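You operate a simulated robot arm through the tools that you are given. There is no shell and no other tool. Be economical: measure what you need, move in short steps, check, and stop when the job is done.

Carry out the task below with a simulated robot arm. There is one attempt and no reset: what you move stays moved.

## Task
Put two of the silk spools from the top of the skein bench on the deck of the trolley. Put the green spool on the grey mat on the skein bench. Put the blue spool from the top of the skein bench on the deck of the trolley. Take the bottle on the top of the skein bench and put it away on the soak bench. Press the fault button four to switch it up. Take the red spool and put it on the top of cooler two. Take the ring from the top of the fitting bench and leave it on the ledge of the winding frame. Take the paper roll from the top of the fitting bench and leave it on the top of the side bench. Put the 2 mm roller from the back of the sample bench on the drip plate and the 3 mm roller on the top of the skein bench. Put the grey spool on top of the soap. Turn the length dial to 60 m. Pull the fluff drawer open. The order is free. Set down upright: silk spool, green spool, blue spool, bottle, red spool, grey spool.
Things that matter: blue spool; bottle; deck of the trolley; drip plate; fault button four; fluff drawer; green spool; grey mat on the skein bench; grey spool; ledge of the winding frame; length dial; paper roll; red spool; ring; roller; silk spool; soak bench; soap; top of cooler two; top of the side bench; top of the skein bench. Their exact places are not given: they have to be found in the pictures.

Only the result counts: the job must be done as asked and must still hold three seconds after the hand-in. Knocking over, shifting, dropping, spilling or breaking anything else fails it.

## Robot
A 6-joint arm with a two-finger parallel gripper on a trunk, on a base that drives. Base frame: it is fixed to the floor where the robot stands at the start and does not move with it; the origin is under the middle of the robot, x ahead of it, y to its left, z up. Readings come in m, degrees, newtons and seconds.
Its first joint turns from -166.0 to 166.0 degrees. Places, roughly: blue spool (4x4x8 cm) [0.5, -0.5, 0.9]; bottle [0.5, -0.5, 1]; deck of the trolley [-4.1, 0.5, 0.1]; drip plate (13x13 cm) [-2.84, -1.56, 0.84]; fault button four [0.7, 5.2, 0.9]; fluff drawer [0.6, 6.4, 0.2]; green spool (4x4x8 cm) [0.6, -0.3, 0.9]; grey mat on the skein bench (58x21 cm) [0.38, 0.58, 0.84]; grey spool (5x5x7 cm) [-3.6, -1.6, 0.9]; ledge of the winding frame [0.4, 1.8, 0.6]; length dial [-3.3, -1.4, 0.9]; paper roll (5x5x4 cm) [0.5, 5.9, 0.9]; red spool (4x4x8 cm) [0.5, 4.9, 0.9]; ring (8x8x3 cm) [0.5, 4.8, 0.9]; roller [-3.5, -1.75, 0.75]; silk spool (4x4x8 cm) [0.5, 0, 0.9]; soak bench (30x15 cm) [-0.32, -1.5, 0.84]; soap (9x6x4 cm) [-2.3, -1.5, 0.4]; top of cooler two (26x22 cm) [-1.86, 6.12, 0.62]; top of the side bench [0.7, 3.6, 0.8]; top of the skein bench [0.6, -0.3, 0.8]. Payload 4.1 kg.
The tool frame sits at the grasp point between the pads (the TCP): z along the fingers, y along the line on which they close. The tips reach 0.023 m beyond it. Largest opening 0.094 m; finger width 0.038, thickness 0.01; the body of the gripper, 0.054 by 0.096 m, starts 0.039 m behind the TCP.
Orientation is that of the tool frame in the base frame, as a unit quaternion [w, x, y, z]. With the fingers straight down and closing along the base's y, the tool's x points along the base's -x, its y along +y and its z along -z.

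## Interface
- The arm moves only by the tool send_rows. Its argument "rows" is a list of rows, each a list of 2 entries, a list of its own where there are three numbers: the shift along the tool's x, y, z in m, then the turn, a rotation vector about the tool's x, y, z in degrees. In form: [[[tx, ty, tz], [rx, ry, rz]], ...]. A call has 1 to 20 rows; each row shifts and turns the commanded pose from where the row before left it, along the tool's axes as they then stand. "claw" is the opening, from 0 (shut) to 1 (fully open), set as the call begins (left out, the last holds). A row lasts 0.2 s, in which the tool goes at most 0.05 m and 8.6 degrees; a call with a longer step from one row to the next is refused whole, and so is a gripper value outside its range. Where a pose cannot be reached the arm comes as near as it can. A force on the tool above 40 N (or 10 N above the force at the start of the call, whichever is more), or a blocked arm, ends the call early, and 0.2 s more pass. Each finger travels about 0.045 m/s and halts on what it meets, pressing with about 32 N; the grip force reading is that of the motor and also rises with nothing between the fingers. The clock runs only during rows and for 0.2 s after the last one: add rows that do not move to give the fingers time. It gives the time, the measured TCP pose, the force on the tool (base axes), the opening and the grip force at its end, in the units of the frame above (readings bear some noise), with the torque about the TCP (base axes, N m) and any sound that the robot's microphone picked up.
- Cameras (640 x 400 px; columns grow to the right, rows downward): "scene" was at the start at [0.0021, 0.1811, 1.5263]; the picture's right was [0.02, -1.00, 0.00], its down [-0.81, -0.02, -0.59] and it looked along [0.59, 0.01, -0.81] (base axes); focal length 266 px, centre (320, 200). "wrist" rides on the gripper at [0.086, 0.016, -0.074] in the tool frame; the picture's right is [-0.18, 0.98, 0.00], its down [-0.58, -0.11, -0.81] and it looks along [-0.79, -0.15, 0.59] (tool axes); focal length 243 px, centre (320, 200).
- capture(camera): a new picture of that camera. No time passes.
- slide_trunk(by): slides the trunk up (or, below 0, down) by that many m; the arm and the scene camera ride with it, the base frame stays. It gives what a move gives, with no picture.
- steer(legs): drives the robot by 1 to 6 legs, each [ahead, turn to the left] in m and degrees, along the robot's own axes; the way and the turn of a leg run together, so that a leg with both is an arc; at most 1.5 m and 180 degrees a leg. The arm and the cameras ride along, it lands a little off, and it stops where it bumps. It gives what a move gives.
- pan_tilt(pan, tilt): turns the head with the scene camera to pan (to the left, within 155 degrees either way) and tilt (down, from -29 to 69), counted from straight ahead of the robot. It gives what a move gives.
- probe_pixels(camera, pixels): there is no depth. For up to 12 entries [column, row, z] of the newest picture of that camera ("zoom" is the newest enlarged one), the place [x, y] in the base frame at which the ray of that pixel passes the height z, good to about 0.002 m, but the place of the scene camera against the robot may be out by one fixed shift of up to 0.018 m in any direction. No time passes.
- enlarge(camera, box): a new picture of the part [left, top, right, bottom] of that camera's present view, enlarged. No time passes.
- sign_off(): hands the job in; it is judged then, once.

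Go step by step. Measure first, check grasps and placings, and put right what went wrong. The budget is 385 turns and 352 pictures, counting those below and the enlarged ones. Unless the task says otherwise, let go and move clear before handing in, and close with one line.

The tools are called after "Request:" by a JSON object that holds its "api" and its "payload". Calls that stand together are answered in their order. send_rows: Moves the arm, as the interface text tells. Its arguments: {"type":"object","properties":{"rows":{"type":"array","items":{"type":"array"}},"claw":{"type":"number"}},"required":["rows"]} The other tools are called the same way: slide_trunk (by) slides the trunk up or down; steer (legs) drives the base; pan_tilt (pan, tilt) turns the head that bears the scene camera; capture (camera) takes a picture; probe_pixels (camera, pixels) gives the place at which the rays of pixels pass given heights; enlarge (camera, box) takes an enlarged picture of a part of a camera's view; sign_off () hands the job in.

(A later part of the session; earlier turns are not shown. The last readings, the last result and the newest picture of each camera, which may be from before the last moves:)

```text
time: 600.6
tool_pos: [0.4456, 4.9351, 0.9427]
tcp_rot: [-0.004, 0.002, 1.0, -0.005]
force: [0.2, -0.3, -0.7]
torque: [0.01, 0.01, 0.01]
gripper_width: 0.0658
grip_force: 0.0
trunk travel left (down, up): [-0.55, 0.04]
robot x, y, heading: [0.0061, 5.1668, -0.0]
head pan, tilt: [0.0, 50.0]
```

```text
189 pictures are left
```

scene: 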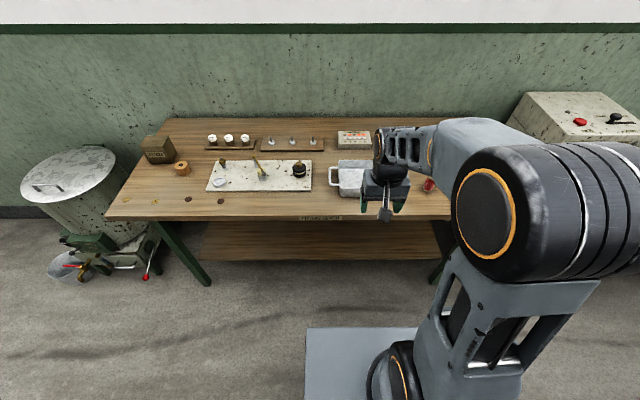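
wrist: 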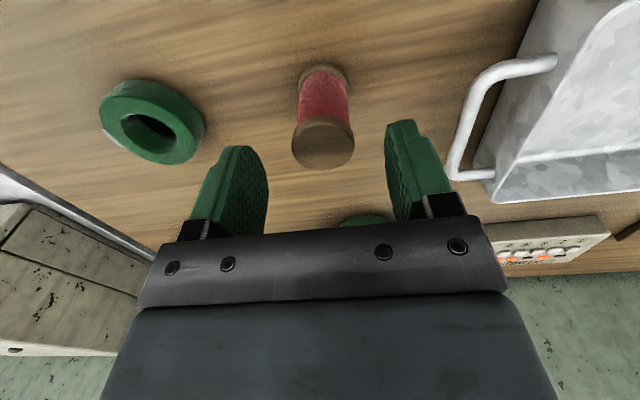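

Request:
{"api": "send_rows", "payload": {"rows": [[[0, 0, 0.03], [0, 0, 0]], [[0, 0, 0.02], [0, 0, 0]], [[0, 0, 0], [0, 0, 0]]]}}

Request:
{"api": "send_rows", "payload": {"rows": [[[0, 0, 0], [0, 0, 0]], [[0, 0, 0], [0, 0, 0]], [[0, 0, 0], [0, 0, 0]], [[0, 0, 0], [0, 0, 0]], [[0, 0, -0.04], [0, 0, 0]], [[0, 0, -0.04], [0, 0, 0]], [[0, 0, -0.04], [0, 0, 0]], [[0, 0, -0.04], [0, 0, 0]], [[0, 0.04, 0], [0, 0, 0]], [[0.02, 0.04, 0], [0, 0, 0]], [[0.02, 0.04, 0], [0, 0, 0]], [[0.02, 0.04, 0], [0, 0, 0]], [[0.02, 0.04, 0], [0, 0, 0]], [[0, 0, 0], [0, 0, 0]]], "claw": 0}}

Request:
{"api": "capture", "payload": {"camera": "wrist"}}

```text
time: 601.4
tool_pos: [0.4446, 4.9336, 0.8934]
tcp_rot: [-0.005, 0.003, 1.0, -0.006]
force: [-0.2, 0.1, 1.1]
torque: [-0.01, 0.0, 0.01]
gripper_width: 0.0657
grip_force: 0.1
trunk travel left (down, up): [-0.55, 0.04]
robot x, y, heading: [0.0029, 5.1685, -0.2]
head pan, tilt: [0.0, 50.0]
```

```text
time: 604.4
tool_pos: [0.3676, 5.1361, 1.0532]
tcp_rot: [-0.005, 0.004, 1.0, -0.005]
force: [0.4, -0.2, 0.2]
torque: [0.02, -0.01, 0.02]
gripper_width: 0.0366
grip_force: 32.1
trunk travel left (down, up): [-0.55, 0.04]
robot x, y, heading: [0.0023, 5.1681, -0.1]
head pan, tilt: [0.0, 50.0]
```

```text
188 pictures are left
```

wrist: 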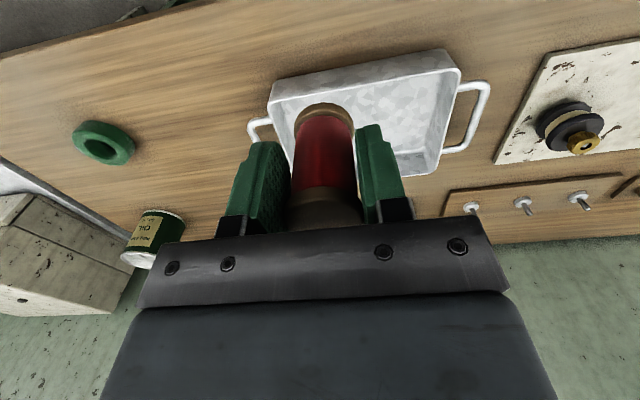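

Gripped. Now to cooler two across the aisle.

Request:
{"api": "steer", "payload": {"legs": [[-0.6, 0], [0, 122], [0.85, 0], [0, 58]]}}

Request:
{"api": "pan_tilt", "payload": {"pan": 0, "tilt": 50}}

Request:
{"api": "capture", "payload": {"camera": "scene"}}

Request:
{"api": "capture", "payload": {"camera": "wrist"}}

```text
time: 619.5
tool_pos: [-1.4033, 5.9231, 1.0522]
tcp_rot: [-0.005, 1.0, -0.004, 0.004]
force: [-0.3, -0.2, -1.2]
torque: [-0.02, -0.04, 0.0]
gripper_width: 0.0367
grip_force: 32.2
trunk travel left (down, up): [-0.55, 0.04]
robot x, y, heading: [-1.035, 5.8888, 179.7]
head pan, tilt: [0.0, 50.0]
```

```text
time: 620.1
tool_pos: [-1.4038, 5.9236, 1.0531]
tcp_rot: [-0.006, 1.0, -0.005, 0.004]
force: [-0.3, 0.1, -0.9]
torque: [0.01, 0.02, 0.0]
gripper_width: 0.0372
grip_force: 32.2
trunk travel left (down, up): [-0.55, 0.04]
robot x, y, heading: [-1.0363, 5.8918, 179.6]
head pan, tilt: [0.0, 50.0]
```

```text
187 pictures are left
```

scene: 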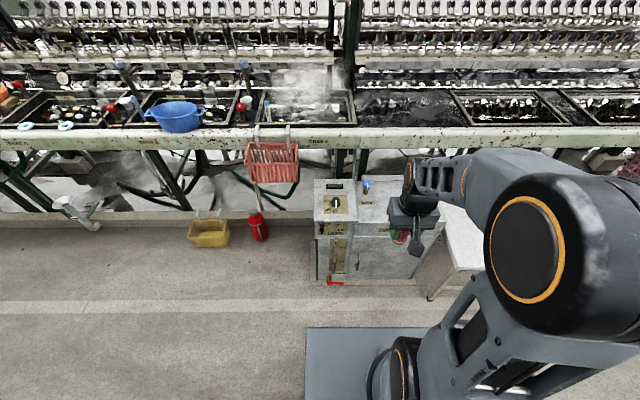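

```text
186 pictures are left
```

wrist: 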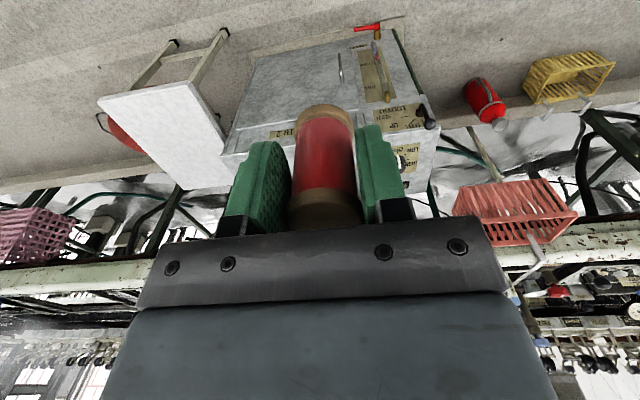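

Request:
{"api": "enlarge", "payload": {"camera": "scene", "box": [290, 120, 500, 300]}}

Request:
{"api": "probe_pixels", "payload": {"camera": "scene", "pixels": [[314, 180, 0.62], [315, 221, 0.62], [358, 236, 0.62], [366, 190, 0.62], [430, 300, 0.0], [478, 268, 0.45], [300, 150, 0.8], [300, 150, 0.9]]}}

Request:
{"api": "probe_pixels", "payload": {"camera": "wrist", "pixels": [[225, 152, 0.62], [100, 100, 0.45], [183, 82, 0.45], [385, 120, 0.62], [232, 185, 0.62], [440, 122, 0.62]]}}

```text
2.22 times, centred on (395, 210) of scene
```

zoom: 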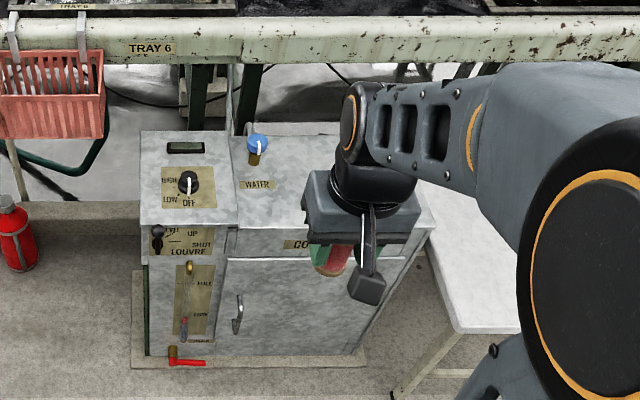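

```text
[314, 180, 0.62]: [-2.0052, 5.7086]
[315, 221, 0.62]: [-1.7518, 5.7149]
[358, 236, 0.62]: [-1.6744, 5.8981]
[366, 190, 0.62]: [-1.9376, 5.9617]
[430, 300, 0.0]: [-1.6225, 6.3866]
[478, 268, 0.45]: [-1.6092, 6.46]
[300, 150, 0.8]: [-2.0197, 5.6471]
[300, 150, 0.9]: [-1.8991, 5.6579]
```

```text
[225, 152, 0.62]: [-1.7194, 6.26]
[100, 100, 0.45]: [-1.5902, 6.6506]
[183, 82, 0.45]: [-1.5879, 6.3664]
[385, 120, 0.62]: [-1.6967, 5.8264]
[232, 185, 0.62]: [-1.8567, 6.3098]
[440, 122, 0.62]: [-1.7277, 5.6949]
```

The free area on cooler 2 is around (-1.80, 6.12), between the water tap and the right edge, in front of the tray rail. I'll move in and lower the trunk a bit.

Request:
{"api": "steer", "payload": {"legs": [[0.24, 0]]}}

Request:
{"api": "slide_trunk", "payload": {"by": -0.2}}

Request:
{"api": "send_rows", "payload": {"rows": [[[-0.02, -0.04, 0], [0, 0, 0]], [[-0.02, -0.04, 0], [0, 0, 0]], [[-0.02, -0.04, 0], [0, 0, 0]], [[-0.02, -0.04, 0], [0, 0, 0]], [[-0.02, -0.04, 0], [0, 0, 0]], [[-0.02, 0, 0], [0, 0, 0]], [[0, 0, 0], [0, 0, 0]]]}}

Request:
{"api": "capture", "payload": {"camera": "wrist"}}

Request:
{"api": "capture", "payload": {"camera": "scene"}}

```text
time: 621.9
tool_pos: [-1.6429, 5.9237, 1.0532]
tcp_rot: [-0.006, 1.0, -0.005, 0.005]
force: [0.6, -0.3, 0.0]
torque: [0.02, 0.01, -0.01]
gripper_width: 0.0369
grip_force: 31.5
trunk travel left (down, up): [-0.55, 0.04]
robot x, y, heading: [-1.2798, 5.889, 179.7]
head pan, tilt: [0.0, 50.0]
```

```text
time: 624.1
tool_pos: [-1.6424, 5.925, 0.853]
tcp_rot: [-0.005, 1.0, -0.005, 0.004]
force: [-0.1, -0.3, -0.5]
torque: [-0.02, 0.01, 0.03]
gripper_width: 0.0368
grip_force: 32.0
trunk travel left (down, up): [-0.35, 0.24]
robot x, y, heading: [-1.2758, 5.8904, 179.7]
head pan, tilt: [0.0, 50.0]
```

```text
time: 625.7
tool_pos: [-1.7612, 6.1239, 0.8551]
tcp_rot: [-0.004, 1.0, -0.004, 0.004]
force: [0.3, 0.7, -0.2]
torque: [-0.01, -0.02, 0.02]
gripper_width: 0.037
grip_force: 32.2
trunk travel left (down, up): [-0.35, 0.24]
robot x, y, heading: [-1.282, 5.8928, 180.0]
head pan, tilt: [0.0, 50.0]
```

```text
184 pictures are left
```

wrist: 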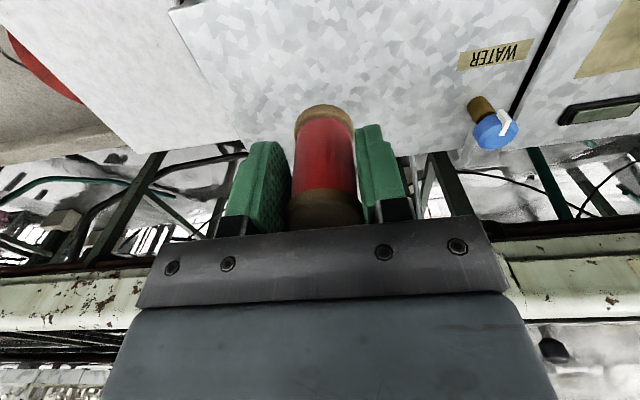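

```text
183 pictures are left
```

scene: 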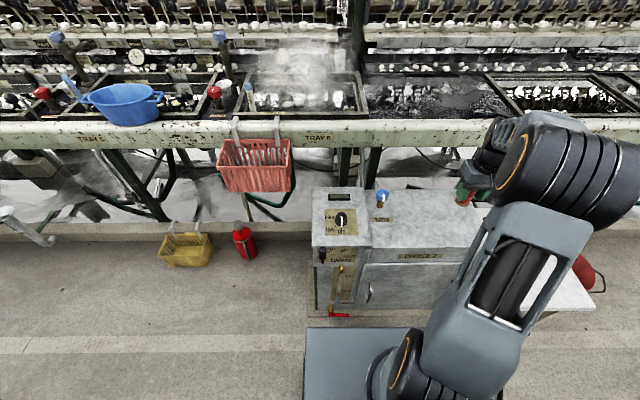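

Request:
{"api": "probe_pixels", "payload": {"camera": "wrist", "pixels": [[172, 12, 0.62], [245, 145, 0.62], [300, 10, 0.62], [465, 158, 0.62], [475, 105, 0.66]]}}

```text
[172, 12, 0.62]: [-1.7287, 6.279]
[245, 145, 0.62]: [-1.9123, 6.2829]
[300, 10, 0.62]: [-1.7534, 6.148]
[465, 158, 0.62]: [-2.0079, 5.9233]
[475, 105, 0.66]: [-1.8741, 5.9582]
```

I'll move to (-1.80, 6.12) and lower to contact at about 0.673.

Request:
{"api": "send_rows", "payload": {"rows": [[[-0.04, 0, 0], [0, 0, 0]], [[0, 0, 0.045], [0, 0, 0]], [[0, 0, 0.045], [0, 0, 0]], [[0, 0, 0.045], [0, 0, 0]], [[0, 0, 0.03], [0, 0, 0]], [[0, 0, 0.008], [0, 0, 0]], [[0, 0, 0.003], [0, 0, 0]], [[0, 0, 0.002], [0, 0, 0]], [[0, 0, 0.002], [0, 0, 0]], [[0, 0, 0], [0, 0, 0]]]}}

Request:
{"api": "capture", "payload": {"camera": "wrist"}}

```text
time: 627.9
tool_pos: [-1.7985, 6.1285, 0.6768]
tcp_rot: [-0.008, 1.0, -0.004, 0.001]
force: [-5.7, 1.9, 28.8]
torque: [-0.03, 0.41, -0.03]
gripper_width: 0.0368
grip_force: 31.9
trunk travel left (down, up): [-0.35, 0.24]
robot x, y, heading: [-1.2747, 5.8882, 179.7]
head pan, tilt: [0.0, 50.0]
```

```text
182 pictures are left
```

wrist: 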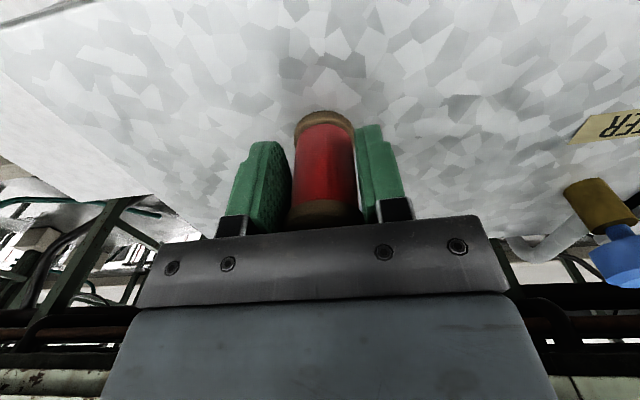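

Contact. I'll relax 3 mm, release and rise.

Request:
{"api": "send_rows", "payload": {"rows": [[[0, 0, -0.003], [0, 0, 0]], [[0, 0, 0], [0, 0, 0]]]}}

Request:
{"api": "send_rows", "payload": {"rows": [[[0, 0, 0], [0, 0, 0]], [[0, 0, 0], [0, 0, 0]], [[0, 0, 0], [0, 0, 0]], [[0, 0, -0.03], [0, 0, 0]], [[0, 0, -0.045], [0, 0, 0]], [[0, 0, -0.045], [0, 0, 0]], [[0, 0, -0.045], [0, 0, 0]], [[0.03, 0.03, 0], [0, 0, 0]], [[0.03, 0.03, 0], [0, 0, 0]], [[0.03, 0.03, 0], [0, 0, 0]], [[0.03, 0.03, 0], [0, 0, 0]], [[0.03, 0.03, 0], [0, 0, 0]], [[0, 0, 0], [0, 0, 0]]], "claw": 0.7}}

Request:
{"api": "capture", "payload": {"camera": "wrist"}}

```text
time: 628.5
tool_pos: [-1.7977, 6.1268, 0.6761]
tcp_rot: [-0.005, 1.0, -0.004, 0.005]
force: [-4.1, 2.5, 12.1]
torque: [0.03, 0.4, -0.08]
gripper_width: 0.0366
grip_force: 32.4
trunk travel left (down, up): [-0.35, 0.24]
robot x, y, heading: [-1.2805, 5.8866, 180.0]
head pan, tilt: [0.0, 50.0]
```

```text
time: 631.3
tool_pos: [-1.6495, 5.9741, 0.8421]
tcp_rot: [-0.005, 1.0, -0.005, 0.004]
force: [0.3, 0.5, 0.4]
torque: [0.04, 0.0, 0.0]
gripper_width: 0.0656
grip_force: 0.0
trunk travel left (down, up): [-0.35, 0.24]
robot x, y, heading: [-1.2751, 5.8885, 179.8]
head pan, tilt: [0.0, 50.0]
```

```text
181 pictures are left
```

wrist: 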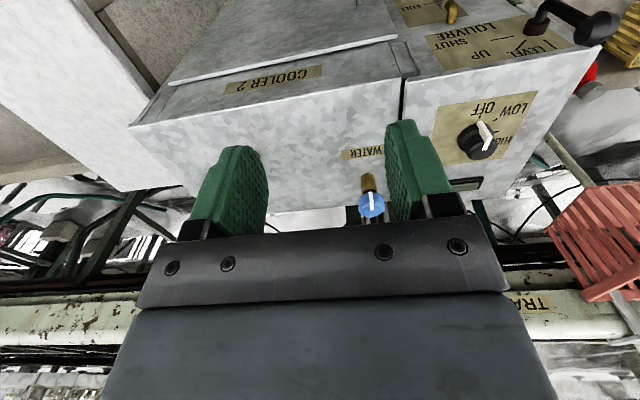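

The spool is hidden here, so I'll check with the scene camera.

Request:
{"api": "steer", "payload": {"legs": [[-0.3, 0]]}}

Request:
{"api": "capture", "payload": {"camera": "scene"}}

Request:
{"api": "capture", "payload": {"camera": "wrist"}}

```text
time: 633.3
tool_pos: [-1.3519, 5.974, 0.843]
tcp_rot: [-0.004, 1.0, -0.006, 0.004]
force: [-0.6, 0.6, 0.0]
torque: [0.02, -0.02, 0.02]
gripper_width: 0.0659
grip_force: 0.1
trunk travel left (down, up): [-0.35, 0.24]
robot x, y, heading: [-0.9801, 5.8886, 179.6]
head pan, tilt: [0.0, 50.0]
```

```text
180 pictures are left
```

scene: 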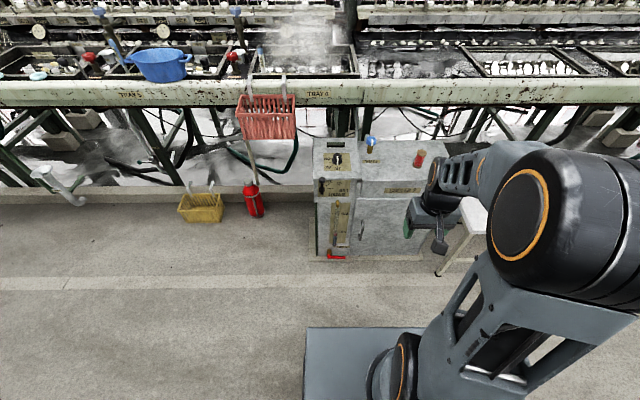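

```text
179 pictures are left
```

wrist: 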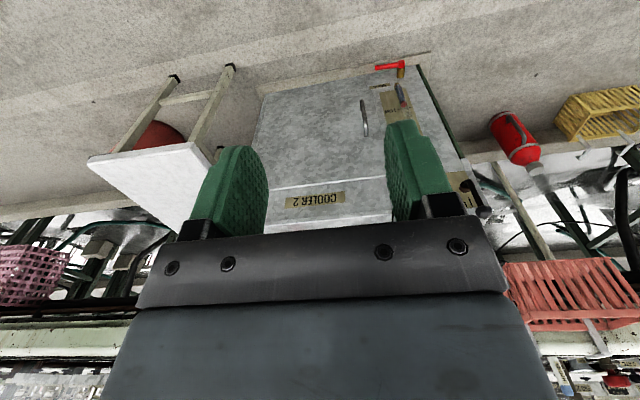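

The red spool stands upright on cooler two at (418,158). Now the ring: I'll return to the fitting bench.

Request:
{"api": "slide_trunk", "payload": {"by": 0.2}}

Request:
{"api": "steer", "payload": {"legs": [[0, 115.2], [1.145, 0], [0, 65.2], [0.45, 0]]}}

Request:
{"api": "capture", "payload": {"camera": "wrist"}}

```text
time: 635.5
tool_pos: [-1.3515, 5.9753, 1.0421]
tcp_rot: [-0.005, 1.0, -0.006, 0.004]
force: [0.3, -0.6, 0.1]
torque: [0.0, 0.0, -0.01]
gripper_width: 0.0657
grip_force: 0.2
trunk travel left (down, up): [-0.55, 0.04]
robot x, y, heading: [-0.9796, 5.8908, 179.7]
head pan, tilt: [0.0, 50.0]
```

```text
time: 651.4
tool_pos: [0.3356, 4.767, 1.0428]
tcp_rot: [-0.004, -0.005, 1.0, -0.005]
force: [-0.5, 0.6, 0.2]
torque: [-0.01, 0.04, 0.03]
gripper_width: 0.0657
grip_force: 0.1
trunk travel left (down, up): [-0.55, 0.04]
robot x, y, heading: [-0.0402, 4.8466, 0.7]
head pan, tilt: [0.0, 50.0]
```

```text
178 pictures are left
```

wrist: 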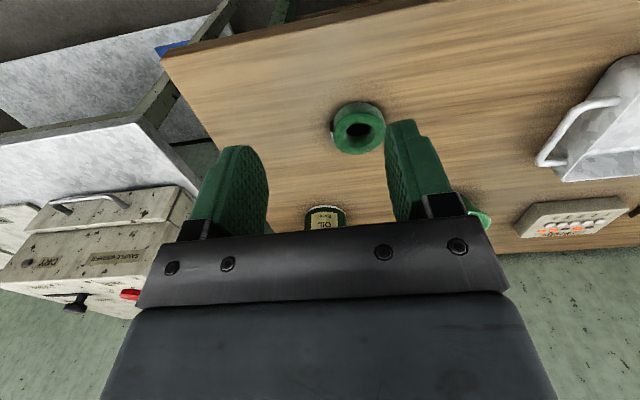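

Request:
{"api": "enlarge", "payload": {"camera": "wrist", "box": [310, 80, 410, 170]}}

Request:
{"api": "probe_pixels", "payload": {"camera": "wrist", "pixels": [[359, 131, 0.87], [333, 131, 0.87], [385, 131, 0.87], [358, 150, 0.87], [359, 112, 0.87]]}}

```text
4.44 times, centred on (360, 125) of wrist
```

zoom: 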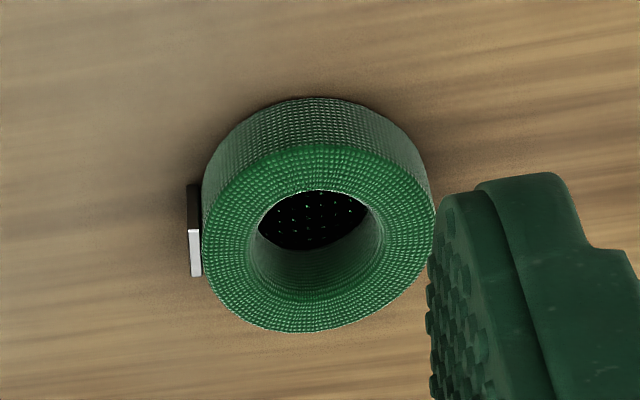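

```text
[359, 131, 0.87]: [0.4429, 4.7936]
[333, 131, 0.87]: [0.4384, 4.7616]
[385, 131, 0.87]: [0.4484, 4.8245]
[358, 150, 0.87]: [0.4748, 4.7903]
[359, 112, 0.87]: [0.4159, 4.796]
```

The ring is centred at (0.447, 4.794) with a small tag on its -y side. I'll move over it, yaw 43° to miss the tag, and open fully.

Request:
{"api": "send_rows", "payload": {"rows": [[[-0.037, 0.009, 0], [0, 0, 0]], [[-0.037, 0.009, 0], [0, 0, 0]], [[-0.037, 0.009, 0], [0, 0, 0]], [[0, 0, 0.02], [0, 0, -8.6]], [[0, 0, 0.02], [0, 0, -8.6]], [[0, 0, 0.02], [0, 0, -8.6]], [[0, 0, 0.02], [0, 0, -8.6]], [[0, 0, 0.02], [0, 0, -8.6]], [[0, 0, 0], [0, 0, 0]]], "claw": 1}}

Request:
{"api": "capture", "payload": {"camera": "wrist"}}

```text
time: 653.4
tool_pos: [0.4442, 4.7931, 0.94]
tcp_rot: [-0.006, -0.372, 0.928, -0.003]
force: [-0.5, 0.2, -0.4]
torque: [0.01, 0.01, -0.01]
gripper_width: 0.0941
grip_force: 0.1
trunk travel left (down, up): [-0.55, 0.04]
robot x, y, heading: [-0.0417, 4.8427, 0.9]
head pan, tilt: [0.0, 50.0]
```

```text
176 pictures are left
```

wrist: 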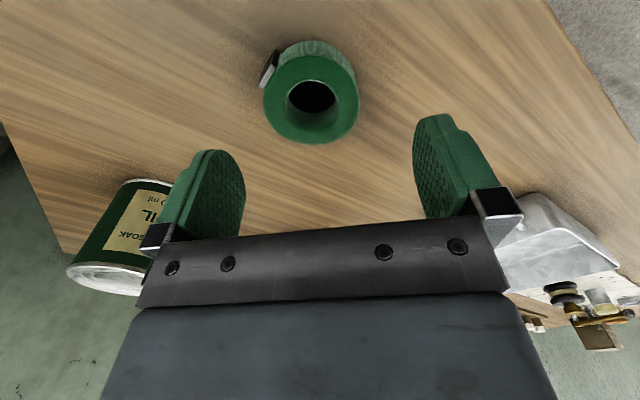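

Request:
{"api": "probe_pixels", "payload": {"camera": "wrist", "pixels": [[311, 99, 0.872], [263, 99, 0.872], [359, 99, 0.872], [130, 240, 0.9]]}}

```text
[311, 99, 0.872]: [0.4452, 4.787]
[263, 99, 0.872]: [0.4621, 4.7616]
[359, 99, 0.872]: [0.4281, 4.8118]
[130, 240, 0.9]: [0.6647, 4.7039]
```

Correct by 6 mm, descend, grip and lift.

Request:
{"api": "send_rows", "payload": {"rows": [[[0.0034, -0.005, 0], [0, 0, 0]], [[0, 0, 0.04], [0, 0, 0]], [[0, 0, 0.034], [0, 0, 0]], [[0, 0, 0], [0, 0, 0]]]}}

Request:
{"api": "send_rows", "payload": {"rows": [[[0, 0, 0], [0, 0, 0]], [[0, 0, 0], [0, 0, 0]], [[0, 0, 0], [0, 0, 0]], [[0, 0, 0], [0, 0, 0]], [[0, 0, -0.03], [0, 0, 0]], [[0, 0, -0.04], [0, 0, 0]], [[0, 0, -0.04], [0, 0, 0]], [[0, 0, -0.04], [0, 0, 0]], [[0, 0, 0], [0, 0, 0]]], "claw": 0}}

Request:
{"api": "capture", "payload": {"camera": "wrist"}}

```text
time: 654.4
tool_pos: [0.4459, 4.7861, 0.8677]
tcp_rot: [-0.007, -0.371, 0.928, -0.003]
force: [0.1, -0.2, 0.8]
torque: [-0.02, -0.01, -0.04]
gripper_width: 0.0939
grip_force: 0.0
trunk travel left (down, up): [-0.55, 0.04]
robot x, y, heading: [-0.0363, 4.8437, 0.7]
head pan, tilt: [0.0, 50.0]
```

```text
time: 656.4
tool_pos: [0.4455, 4.7882, 1.0178]
tcp_rot: [-0.006, -0.371, 0.929, -0.004]
force: [-0.8, 0.6, -0.1]
torque: [-0.02, 0.0, -0.05]
gripper_width: 0.0705
grip_force: 32.0
trunk travel left (down, up): [-0.55, 0.04]
robot x, y, heading: [-0.0399, 4.8415, 0.8]
head pan, tilt: [0.0, 50.0]
```

```text
175 pictures are left
```

wrist: 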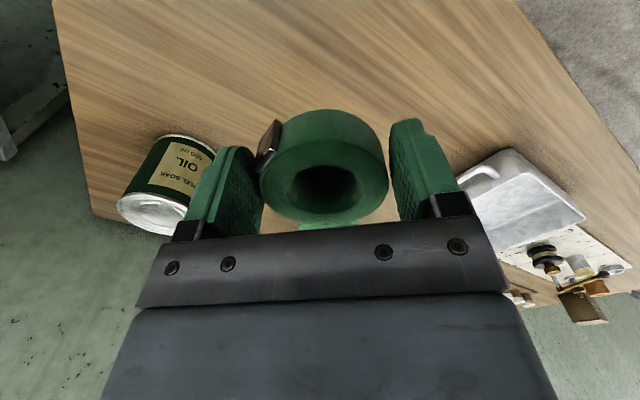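

The ring is held. I'll drive down to the winding frame.

Request:
{"api": "steer", "payload": {"legs": [[-0.5, 0], [0, -90.8], [1.4, 0], [1.4, 0], [0.25, 0], [0, 90]]}}

Request:
{"api": "capture", "payload": {"camera": "scene"}}

Request:
{"api": "capture", "payload": {"camera": "wrist"}}

```text
time: 681.6
tool_pos: [-0.0311, 1.7186, 1.0174]
tcp_rot: [-0.007, -0.365, 0.931, -0.004]
force: [0.0, 0.3, -0.4]
torque: [0.01, 0.0, 0.02]
gripper_width: 0.0703
grip_force: 31.9
trunk travel left (down, up): [-0.55, 0.04]
robot x, y, heading: [-0.516, 1.7809, 0.2]
head pan, tilt: [0.0, 50.0]
```

```text
174 pictures are left
```

scene: 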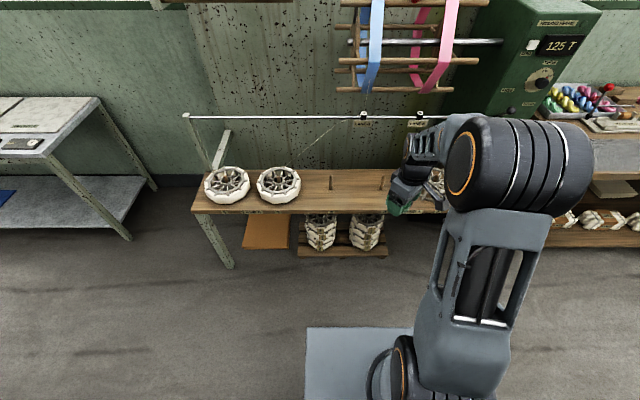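

```text
173 pictures are left
```

wrist: 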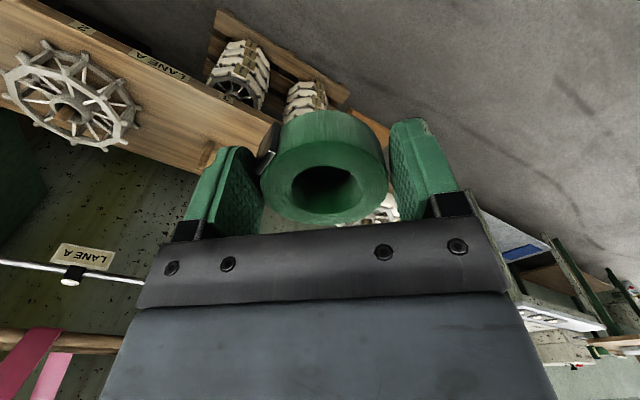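

Request:
{"api": "probe_pixels", "payload": {"camera": "scene", "pixels": [[300, 210, 0.6], [300, 171, 0.6], [330, 190, 0.6], [381, 190, 0.6], [300, 190, 0.6], [355, 192, 0.6], [278, 195, 0.62], [300, 117, 0.85], [300, 117, 1.0]]}}

Request:
{"api": "enlarge", "payload": {"camera": "scene", "box": [190, 100, 460, 260]}}

```text
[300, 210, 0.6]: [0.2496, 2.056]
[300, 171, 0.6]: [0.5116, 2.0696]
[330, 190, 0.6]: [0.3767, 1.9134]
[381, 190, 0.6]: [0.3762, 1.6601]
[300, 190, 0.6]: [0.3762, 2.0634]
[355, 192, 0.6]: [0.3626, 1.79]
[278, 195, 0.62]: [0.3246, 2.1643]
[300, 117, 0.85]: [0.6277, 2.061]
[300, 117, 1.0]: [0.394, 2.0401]
```

```text
2.37 times, centred on (325, 180) of scene
```

zoom: 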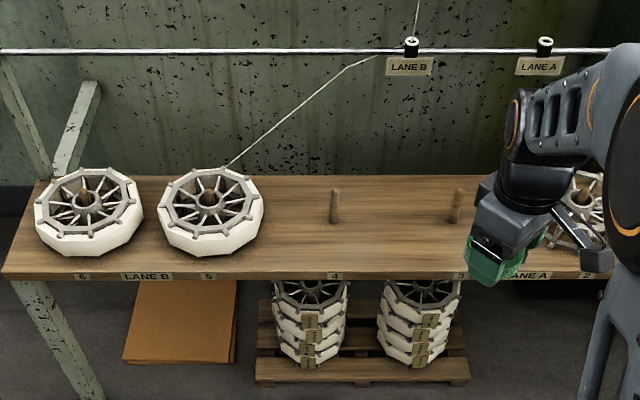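

The free spot is between pegs 3 and 4, around (0.33, 1.79) near the front, clear of the thread and rod. I'll drive in and lower the trunk.

Request:
{"api": "steer", "payload": {"legs": [[0.38, 0]]}}

Request:
{"api": "slide_trunk", "payload": {"by": -0.22}}

Request:
{"api": "capture", "payload": {"camera": "wrist"}}

Request:
{"api": "capture", "payload": {"camera": "scene"}}

```text
time: 684.0
tool_pos: [0.3467, 1.7195, 1.0175]
tcp_rot: [-0.006, -0.365, 0.931, -0.004]
force: [0.3, 0.2, -0.2]
torque: [0.02, 0.01, -0.01]
gripper_width: 0.0702
grip_force: 31.6
trunk travel left (down, up): [-0.55, 0.04]
robot x, y, heading: [-0.1374, 1.7821, 0.1]
head pan, tilt: [0.0, 50.0]
```

```text
time: 686.3
tool_pos: [0.3462, 1.7199, 0.7972]
tcp_rot: [-0.007, -0.365, 0.931, -0.004]
force: [0.1, -0.4, 0.2]
torque: [-0.01, -0.03, -0.01]
gripper_width: 0.07
grip_force: 32.4
trunk travel left (down, up): [-0.33, 0.26]
robot x, y, heading: [-0.1429, 1.7829, -0.0]
head pan, tilt: [0.0, 50.0]
```

```text
171 pictures are left
```

wrist: 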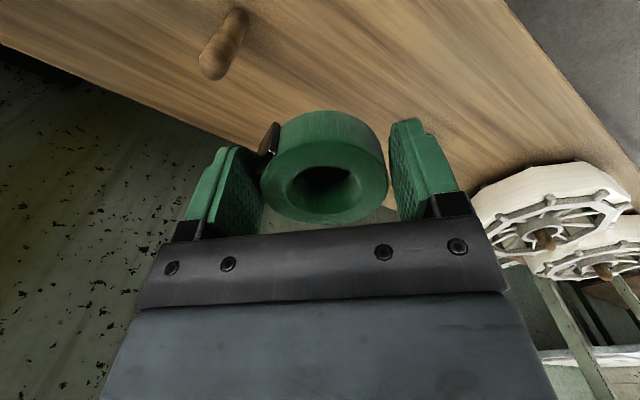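

```text
170 pictures are left
```

scene: 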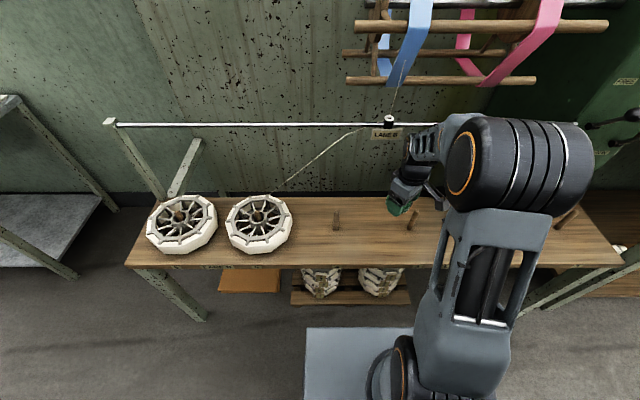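

Request:
{"api": "probe_pixels", "payload": {"camera": "wrist", "pixels": [[237, 14, 0.6], [212, 62, 0.65], [505, 0, 0.6], [580, 90, 0.6]]}}

```text
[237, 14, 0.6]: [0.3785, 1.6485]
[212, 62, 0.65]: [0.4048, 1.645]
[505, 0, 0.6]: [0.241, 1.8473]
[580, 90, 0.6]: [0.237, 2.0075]
```

I'll move to (0.335, 1.79) and lower to the ledge.

Request:
{"api": "send_rows", "payload": {"rows": [[[-0.0198, 0.0294, 0], [0, 0, 0]], [[-0.0198, 0.0294, 0], [0, 0, 0]], [[0, 0, 0.045], [0, 0, 0]], [[0, 0, 0.045], [0, 0, 0]], [[0, 0, 0.045], [0, 0, 0]], [[0, 0, 0.02], [0, 0, 0]], [[0, 0, 0.006], [0, 0, 0]], [[0, 0, 0.003], [0, 0, 0]], [[0, 0, 0.003], [0, 0, 0]], [[0, 0, 0], [0, 0, 0]]]}}

Request:
{"api": "capture", "payload": {"camera": "wrist"}}

```text
time: 687.8
tool_pos: [0.3365, 1.7886, 0.6468]
tcp_rot: [-0.002, -0.365, 0.931, -0.005]
force: [-9.6, -1.0, 23.2]
torque: [0.31, 0.28, 0.12]
gripper_width: 0.0699
grip_force: 31.7
trunk travel left (down, up): [-0.33, 0.26]
robot x, y, heading: [-0.1364, 1.7801, 0.1]
head pan, tilt: [0.0, 50.0]
stopped in row 7: the force on the tool passed its limit (the readings are from after the stop); the commanded pose is now the measured one
```

```text
169 pictures are left
```

wrist: 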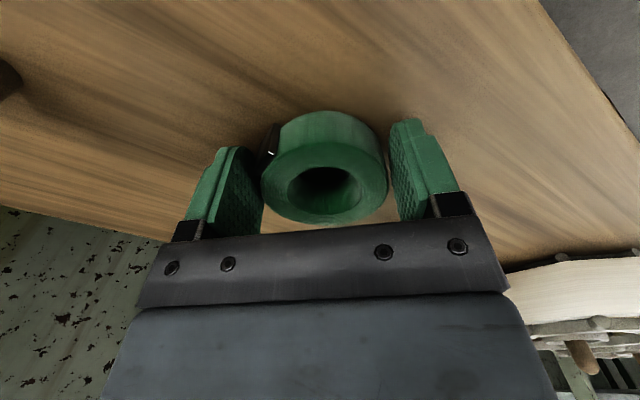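

Contact at 0.647. I'll relax slightly, release and rise.

Request:
{"api": "send_rows", "payload": {"rows": [[[0, 0, -0.002], [0, 0, 0]], [[0, 0, 0], [0, 0, 0]]]}}

Request:
{"api": "send_rows", "payload": {"rows": [[[0, 0, 0], [0, 0, 0]], [[0, 0, 0], [0, 0, 0]], [[0, 0, 0], [0, 0, 0]], [[0, 0, -0.03], [0, 0, 0]], [[0, 0, -0.045], [0, 0, 0]], [[0, 0, -0.045], [0, 0, 0]], [[0, 0, -0.045], [0, 0, 0]], [[0, 0, 0], [0, 0, 0]]], "claw": 1}}

Request:
{"api": "capture", "payload": {"camera": "wrist"}}

```text
time: 688.4
tool_pos: [0.3362, 1.7888, 0.6487]
tcp_rot: [-0.004, -0.365, 0.931, -0.004]
force: [-4.2, -0.5, 10.6]
torque: [0.21, 0.12, 0.09]
gripper_width: 0.0698
grip_force: 32.0
trunk travel left (down, up): [-0.33, 0.26]
robot x, y, heading: [-0.1376, 1.7793, -0.0]
head pan, tilt: [0.0, 50.0]
```

```text
time: 690.2
tool_pos: [0.3382, 1.7906, 0.812]
tcp_rot: [-0.005, -0.366, 0.931, -0.005]
force: [0.3, 0.6, 0.5]
torque: [-0.01, -0.02, 0.03]
gripper_width: 0.0938
grip_force: 0.1
trunk travel left (down, up): [-0.33, 0.26]
robot x, y, heading: [-0.1387, 1.7838, 0.2]
head pan, tilt: [0.0, 50.0]
```

```text
168 pictures are left
```

wrist: 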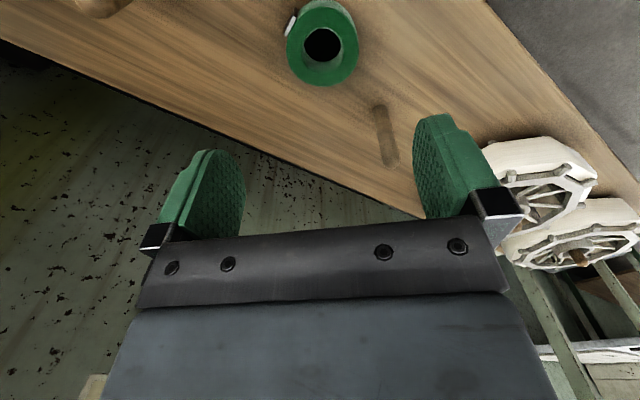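

The ring lies flat on the ledge. Now the paper roll: I'll drive up and look at the side bench on the way.

Request:
{"api": "send_rows", "payload": {"rows": [[[0, 0, -0.02], [0, 0, 8.6]], [[0, 0, -0.02], [0, 0, 8.6]], [[0, 0, 0], [0, 0, 8.6]], [[0, 0, 0], [0, 0, 8.6]], [[0, 0, 0], [0, 0, 8.6]], [[0, 0, 0], [0, 0, 0]]]}}

Request:
{"api": "steer", "payload": {"legs": [[-0.45, 0], [0, 90], [1.4, 0], [0.5, 0]]}}

Request:
{"api": "slide_trunk", "payload": {"by": 0.25}}

Request:
{"api": "pan_tilt", "payload": {"pan": -90, "tilt": 40}}

Request:
{"api": "capture", "payload": {"camera": "scene"}}

```text
time: 691.6
tool_pos: [0.3362, 1.7908, 0.8517]
tcp_rot: [-0.002, 0.003, 1.0, -0.006]
force: [-0.2, -0.2, -0.1]
torque: [0.0, 0.02, 0.01]
gripper_width: 0.0941
grip_force: 0.0
trunk travel left (down, up): [-0.33, 0.26]
robot x, y, heading: [-0.1396, 1.7838, 0.3]
head pan, tilt: [0.0, 50.0]
```

```text
time: 707.3
tool_pos: [-0.5949, 4.1647, 0.8522]
tcp_rot: [0.002, -0.706, 0.708, -0.005]
force: [0.0, 0.0, -0.8]
torque: [0.01, -0.02, -0.01]
gripper_width: 0.0939
grip_force: 0.1
trunk travel left (down, up): [-0.33, 0.26]
robot x, y, heading: [-0.589, 3.6889, 90.3]
head pan, tilt: [0.0, 50.0]
```

```text
time: 709.9
tool_pos: [-0.5957, 4.1648, 1.1017]
tcp_rot: [0.003, -0.706, 0.708, -0.005]
force: [0.4, 0.0, -1.0]
torque: [-0.02, 0.0, 0.03]
gripper_width: 0.094
grip_force: 0.0
trunk travel left (down, up): [-0.58, 0.01]
robot x, y, heading: [-0.5868, 3.6853, 90.2]
head pan, tilt: [0.0, 50.0]
```

```text
time: 711.5
tool_pos: [-0.5948, 4.1659, 1.1022]
tcp_rot: [0.002, -0.706, 0.708, -0.005]
force: [-0.6, 0.4, 0.1]
torque: [-0.02, 0.0, 0.0]
gripper_width: 0.0939
grip_force: 0.1
trunk travel left (down, up): [-0.58, 0.01]
robot x, y, heading: [-0.5816, 3.6888, 90.4]
head pan, tilt: [-90.0, 40.0]
```

```text
167 pictures are left
```

scene: 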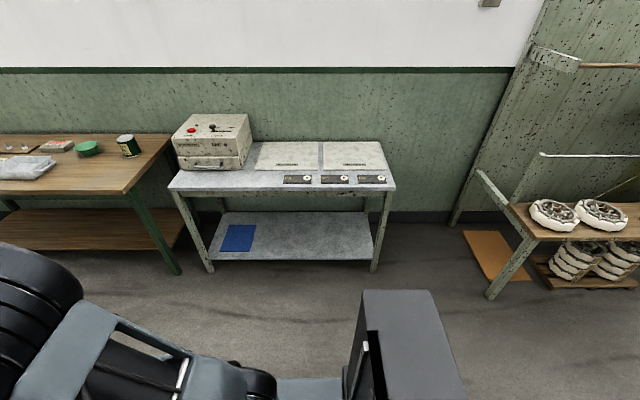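

Request:
{"api": "enlarge", "payload": {"camera": "scene", "box": [160, 110, 410, 220]}}

Request:
{"api": "probe_pixels", "payload": {"camera": "scene", "pixels": [[170, 187, 0.84], [394, 188, 0.84], [220, 181, 0.84], [265, 181, 0.84], [250, 172, 0.84], [255, 168, 0.84], [284, 179, 0.84]]}}

```text
2.56 times, centred on (285, 165) of scene
```

zoom: 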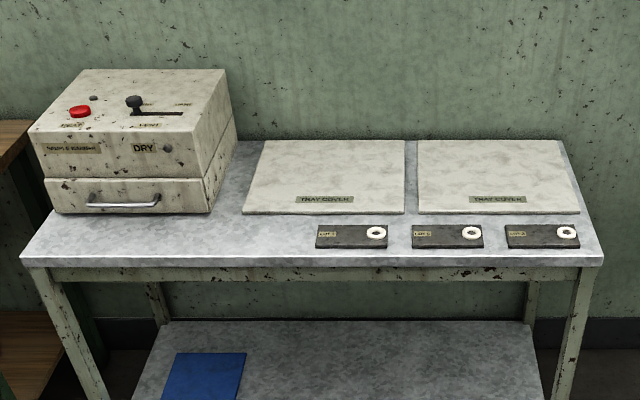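

```text
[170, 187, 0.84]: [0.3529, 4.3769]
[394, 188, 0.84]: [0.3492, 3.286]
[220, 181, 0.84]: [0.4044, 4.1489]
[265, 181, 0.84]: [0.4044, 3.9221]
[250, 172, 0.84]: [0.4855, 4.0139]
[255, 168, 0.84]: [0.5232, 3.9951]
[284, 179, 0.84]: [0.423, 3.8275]
```

The front of the side bench has free space around (0.41, 3.95), between the dryer box and the lot plates. On to the paper roll.

Request:
{"api": "steer", "payload": {"legs": [[1.4, 0], [0.75, 0], [0, -90], [0.5, 0]]}}

Request:
{"api": "pan_tilt", "payload": {"pan": 0, "tilt": 50}}

Request:
{"api": "capture", "payload": {"camera": "scene"}}

Request:
{"api": "capture", "payload": {"camera": "wrist"}}

```text
time: 728.5
tool_pos: [0.4055, 5.8301, 1.102]
tcp_rot: [-0.002, 0.006, 1.0, -0.005]
force: [-0.1, -0.6, -0.8]
torque: [-0.02, -0.01, 0.01]
gripper_width: 0.094
grip_force: 0.0
trunk travel left (down, up): [-0.58, 0.01]
robot x, y, heading: [-0.0708, 5.8289, -0.2]
head pan, tilt: [-90.0, 40.0]
```

```text
time: 730.1
tool_pos: [0.4051, 5.8306, 1.1015]
tcp_rot: [-0.002, 0.006, 1.0, -0.005]
force: [-0.3, -0.7, 0.0]
torque: [-0.01, -0.01, 0.02]
gripper_width: 0.094
grip_force: 0.2
trunk travel left (down, up): [-0.58, 0.01]
robot x, y, heading: [-0.0704, 5.8256, -0.2]
head pan, tilt: [0.0, 50.0]
```

```text
165 pictures are left
```

scene: 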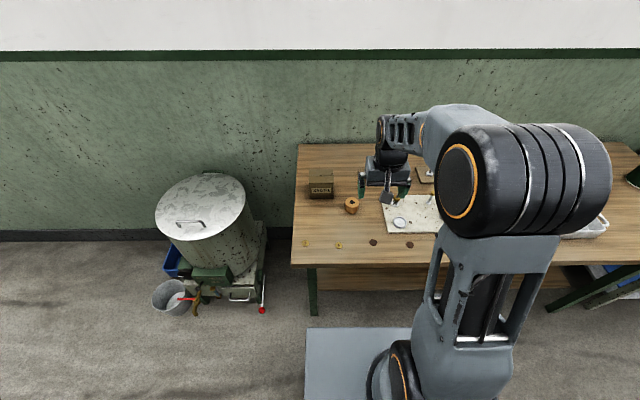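

```text
164 pictures are left
```

wrist: 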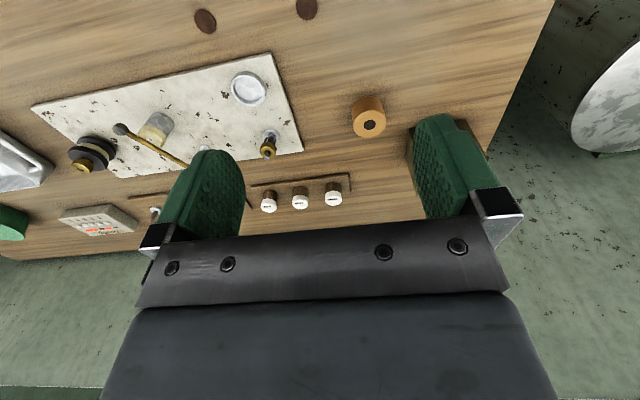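

Request:
{"api": "enlarge", "payload": {"camera": "wrist", "box": [320, 70, 440, 170]}}

Request:
{"api": "probe_pixels", "payload": {"camera": "wrist", "pixels": [[369, 123, 0.88], [353, 123, 0.88], [386, 123, 0.88], [368, 108, 0.84]]}}

```text
4.00 times, centred on (380, 120) of wrist
```

zoom: 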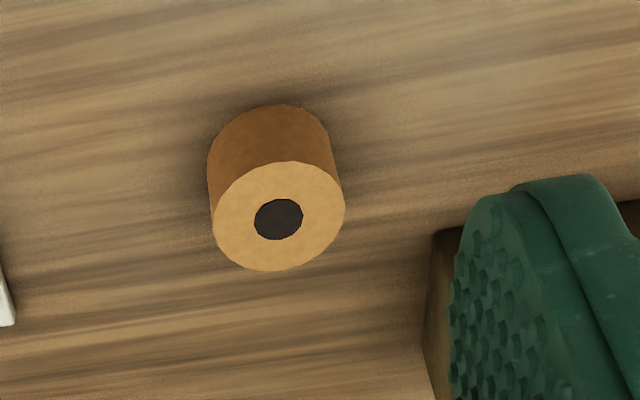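

```text
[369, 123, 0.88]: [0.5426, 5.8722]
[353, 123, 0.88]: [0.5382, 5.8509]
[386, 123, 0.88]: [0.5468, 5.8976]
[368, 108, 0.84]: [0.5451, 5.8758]
```

The paper roll is at (0.543, 5.873). I'll move over it and descend part-way.

Request:
{"api": "send_rows", "payload": {"rows": [[[-0.035, 0.0105, 0], [0, 0, 0]], [[-0.035, 0.0105, 0], [0, 0, 0]], [[-0.035, 0.0105, 0], [0, 0, 0]], [[-0.033, 0.0105, 0], [0, 0, 0]], [[0, 0, 0.045], [0, 0, 0]], [[0, 0, 0.045], [0, 0, 0]], [[0, 0, 0.045], [0, 0, 0]], [[0, 0, 0.03], [0, 0, 0]], [[0, 0, 0], [0, 0, 0]]], "claw": 0.78}}

Request:
{"api": "capture", "payload": {"camera": "wrist"}}

```text
time: 732.1
tool_pos: [0.5437, 5.8698, 0.9352]
tcp_rot: [-0.001, 0.006, 1.0, -0.005]
force: [0.3, -0.4, 0.4]
torque: [-0.04, -0.03, 0.03]
gripper_width: 0.0733
grip_force: 0.1
trunk travel left (down, up): [-0.58, 0.01]
robot x, y, heading: [-0.0697, 5.8298, -0.5]
head pan, tilt: [0.0, 50.0]
```

```text
162 pictures are left
```

wrist: 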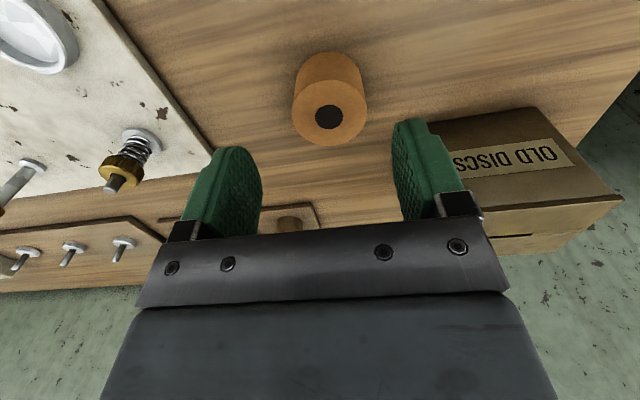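

Request:
{"api": "probe_pixels", "payload": {"camera": "wrist", "pixels": [[330, 116, 0.88], [415, 127, 0.84], [415, 127, 0.92], [538, 108, 0.84], [538, 108, 0.92], [620, 200, 0.92]]}}

Request:
{"api": "enlarge", "payload": {"camera": "scene", "box": [290, 150, 430, 260]}}

```text
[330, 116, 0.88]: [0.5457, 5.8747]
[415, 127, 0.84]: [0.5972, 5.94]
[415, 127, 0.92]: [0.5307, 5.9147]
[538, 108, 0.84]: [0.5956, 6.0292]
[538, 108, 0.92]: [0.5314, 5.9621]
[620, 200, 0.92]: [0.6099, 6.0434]
```

```text
3.64 times, centred on (360, 205) of scene
```

zoom: 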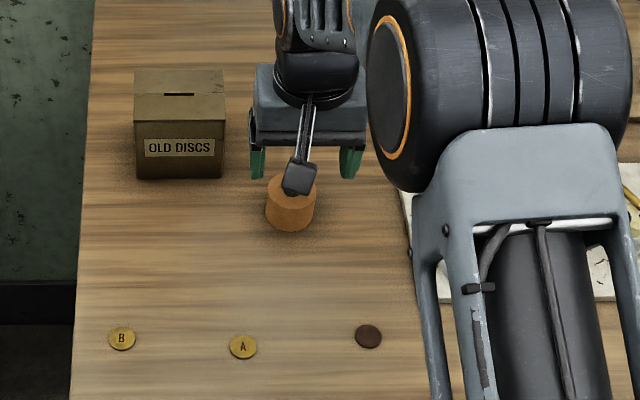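

The box is behind (x≥0.597), so it's clear. Down, grip, lift, retract.

Request:
{"api": "send_rows", "payload": {"rows": [[[-0.002, 0.005, 0.03], [0, 0, 0]], [[0, 0, 0.038], [0, 0, 0]], [[0, 0, 0], [0, 0, 0]]]}}

Request:
{"api": "send_rows", "payload": {"rows": [[[0, 0, 0], [0, 0, 0]], [[0, 0, 0], [0, 0, 0]], [[0, 0, 0], [0, 0, 0]], [[0, 0, 0], [0, 0, 0]], [[0, 0, -0.04], [0, 0, 0]], [[0, 0, -0.04], [0, 0, 0]], [[0, 0, -0.04], [0, 0, 0]], [[0, 0, -0.04], [0, 0, 0]], [[0.04, 0, 0], [0, 0, 0]], [[0.04, 0, 0], [0, 0, 0]], [[0.04, 0, 0], [0, 0, 0]], [[0.04, 0, 0], [0, 0, 0]], [[0, 0, 0], [0, 0, 0]]], "claw": 0}}

Request:
{"api": "capture", "payload": {"camera": "wrist"}}

```text
time: 732.9
tool_pos: [0.545, 5.874, 0.8673]
tcp_rot: [-0.002, 0.005, 1.0, -0.005]
force: [0.0, -0.4, -0.7]
torque: [0.0, 0.01, 0.0]
gripper_width: 0.0734
grip_force: 0.1
trunk travel left (down, up): [-0.58, 0.01]
robot x, y, heading: [-0.0714, 5.8232, -0.1]
head pan, tilt: [0.0, 50.0]
```

```text
time: 735.7
tool_pos: [0.3857, 5.8769, 1.0281]
tcp_rot: [-0.001, 0.005, 1.0, -0.005]
force: [-0.1, 0.5, -0.9]
torque: [0.04, -0.01, 0.01]
gripper_width: 0.0466
grip_force: 31.9
trunk travel left (down, up): [-0.58, 0.01]
robot x, y, heading: [-0.0727, 5.8243, -0.1]
head pan, tilt: [0.0, 50.0]
```

```text
160 pictures are left
```

wrist: 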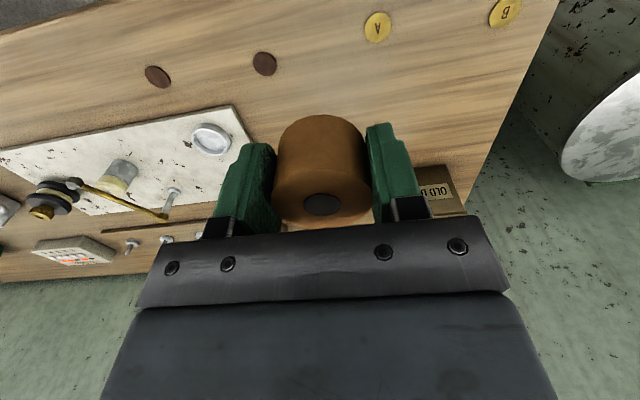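

Held. To the side bench.

Request:
{"api": "steer", "payload": {"legs": [[-0.45, 0], [0, -90], [1.4, 0], [0.5, 0], [0, 90], [0.4, 0]]}}

Request:
{"api": "capture", "payload": {"camera": "wrist"}}

Request:
{"api": "capture", "payload": {"camera": "scene"}}

```text
time: 757.4
tool_pos: [0.3013, 3.9668, 1.0274]
tcp_rot: [-0.001, 0.013, 1.0, -0.005]
force: [-0.3, 0.5, -0.8]
torque: [0.01, -0.01, -0.03]
gripper_width: 0.0469
grip_force: 32.2
trunk travel left (down, up): [-0.58, 0.01]
robot x, y, heading: [-0.1607, 3.922, -1.6]
head pan, tilt: [0.0, 50.0]
```

```text
159 pictures are left
```

wrist: 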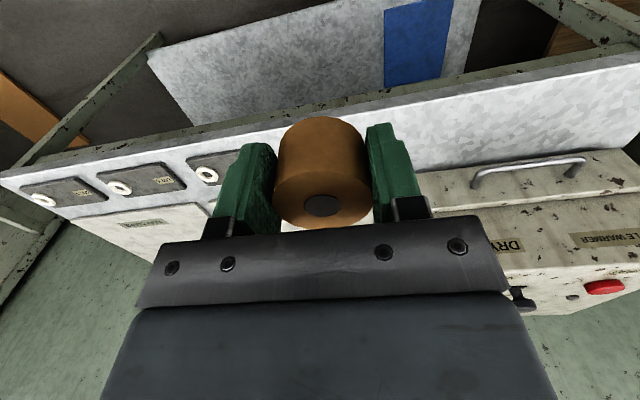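

```text
158 pictures are left
```

scene: 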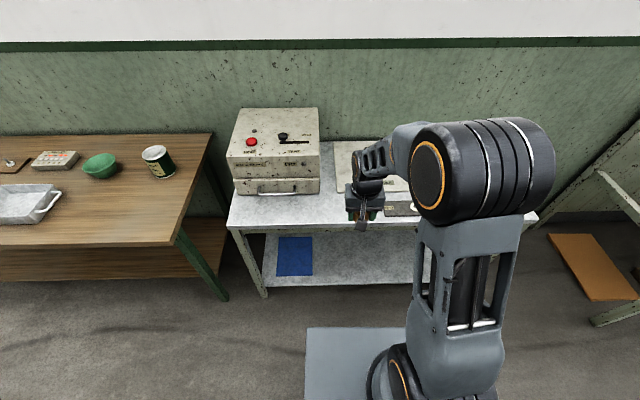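

Request:
{"api": "probe_pixels", "payload": {"camera": "wrist", "pixels": [[400, 95, 0.84], [420, 172, 0.84], [530, 170, 0.88], [190, 160, 0.845], [240, 150, 0.84], [225, 210, 0.84]]}}

Request:
{"api": "probe_pixels", "payload": {"camera": "scene", "pixels": [[320, 190, 0.84], [236, 193, 0.84], [290, 190, 0.88], [300, 225, 0.84], [320, 215, 0.84], [385, 212, 0.845], [337, 190, 0.84]]}}

```text
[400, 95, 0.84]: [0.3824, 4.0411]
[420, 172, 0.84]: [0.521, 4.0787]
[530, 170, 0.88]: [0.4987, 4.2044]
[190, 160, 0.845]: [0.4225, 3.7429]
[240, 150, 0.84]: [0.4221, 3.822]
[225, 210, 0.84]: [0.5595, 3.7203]
```

```text
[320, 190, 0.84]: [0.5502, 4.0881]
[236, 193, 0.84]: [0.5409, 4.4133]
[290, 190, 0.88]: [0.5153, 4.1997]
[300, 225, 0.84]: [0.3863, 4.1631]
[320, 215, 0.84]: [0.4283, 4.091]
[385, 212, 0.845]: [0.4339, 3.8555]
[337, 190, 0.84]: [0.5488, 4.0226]
```

The free area is (0.40–0.50, 3.90–4.08). I'll move up 0.1 m and lower the roll at (0.445, 3.97).

Request:
{"api": "steer", "payload": {"legs": [[0.1, 1.5]]}}

Request:
{"api": "send_rows", "payload": {"rows": [[[-0.025, 0, 0], [0, 0, 0]], [[-0.02, 0, 0.03], [0, 0, 0]], [[0, 0, 0.045], [0, 0, 0]], [[0, 0, 0.045], [0, 0, 0]], [[0, 0, 0.025], [0, 0, 0]], [[0, 0, 0.006], [0, 0, 0]], [[0, 0, 0.003], [0, 0, 0]], [[0, 0, 0], [0, 0, 0]]]}}

Request:
{"api": "capture", "payload": {"camera": "wrist"}}

```text
time: 758.5
tool_pos: [0.3985, 3.9789, 1.028]
tcp_rot: [-0.003, 0.0, 1.0, -0.005]
force: [0.2, 0.4, -0.8]
torque: [0.0, 0.01, -0.03]
gripper_width: 0.0466
grip_force: 32.3
trunk travel left (down, up): [-0.58, 0.01]
robot x, y, heading: [-0.0583, 3.9241, 0.3]
head pan, tilt: [0.0, 50.0]
```

```text
time: 760.3
tool_pos: [0.4436, 3.9765, 0.874]
tcp_rot: [-0.002, 0.0, 1.0, -0.006]
force: [-1.0, 0.0, 0.3]
torque: [-0.01, 0.01, -0.01]
gripper_width: 0.0467
grip_force: 32.1
trunk travel left (down, up): [-0.58, 0.01]
robot x, y, heading: [-0.0571, 3.9258, 0.6]
head pan, tilt: [0.0, 50.0]
```

```text
157 pictures are left
```

wrist: 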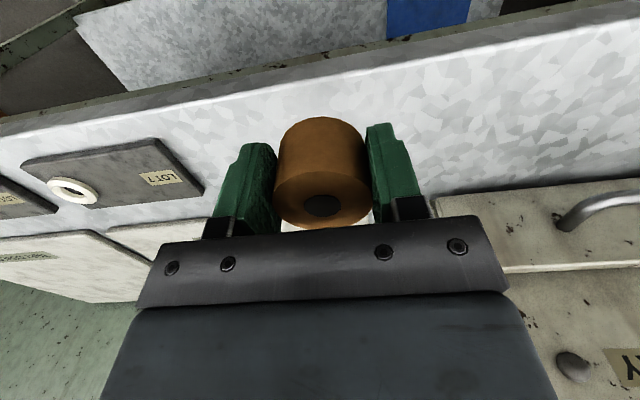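

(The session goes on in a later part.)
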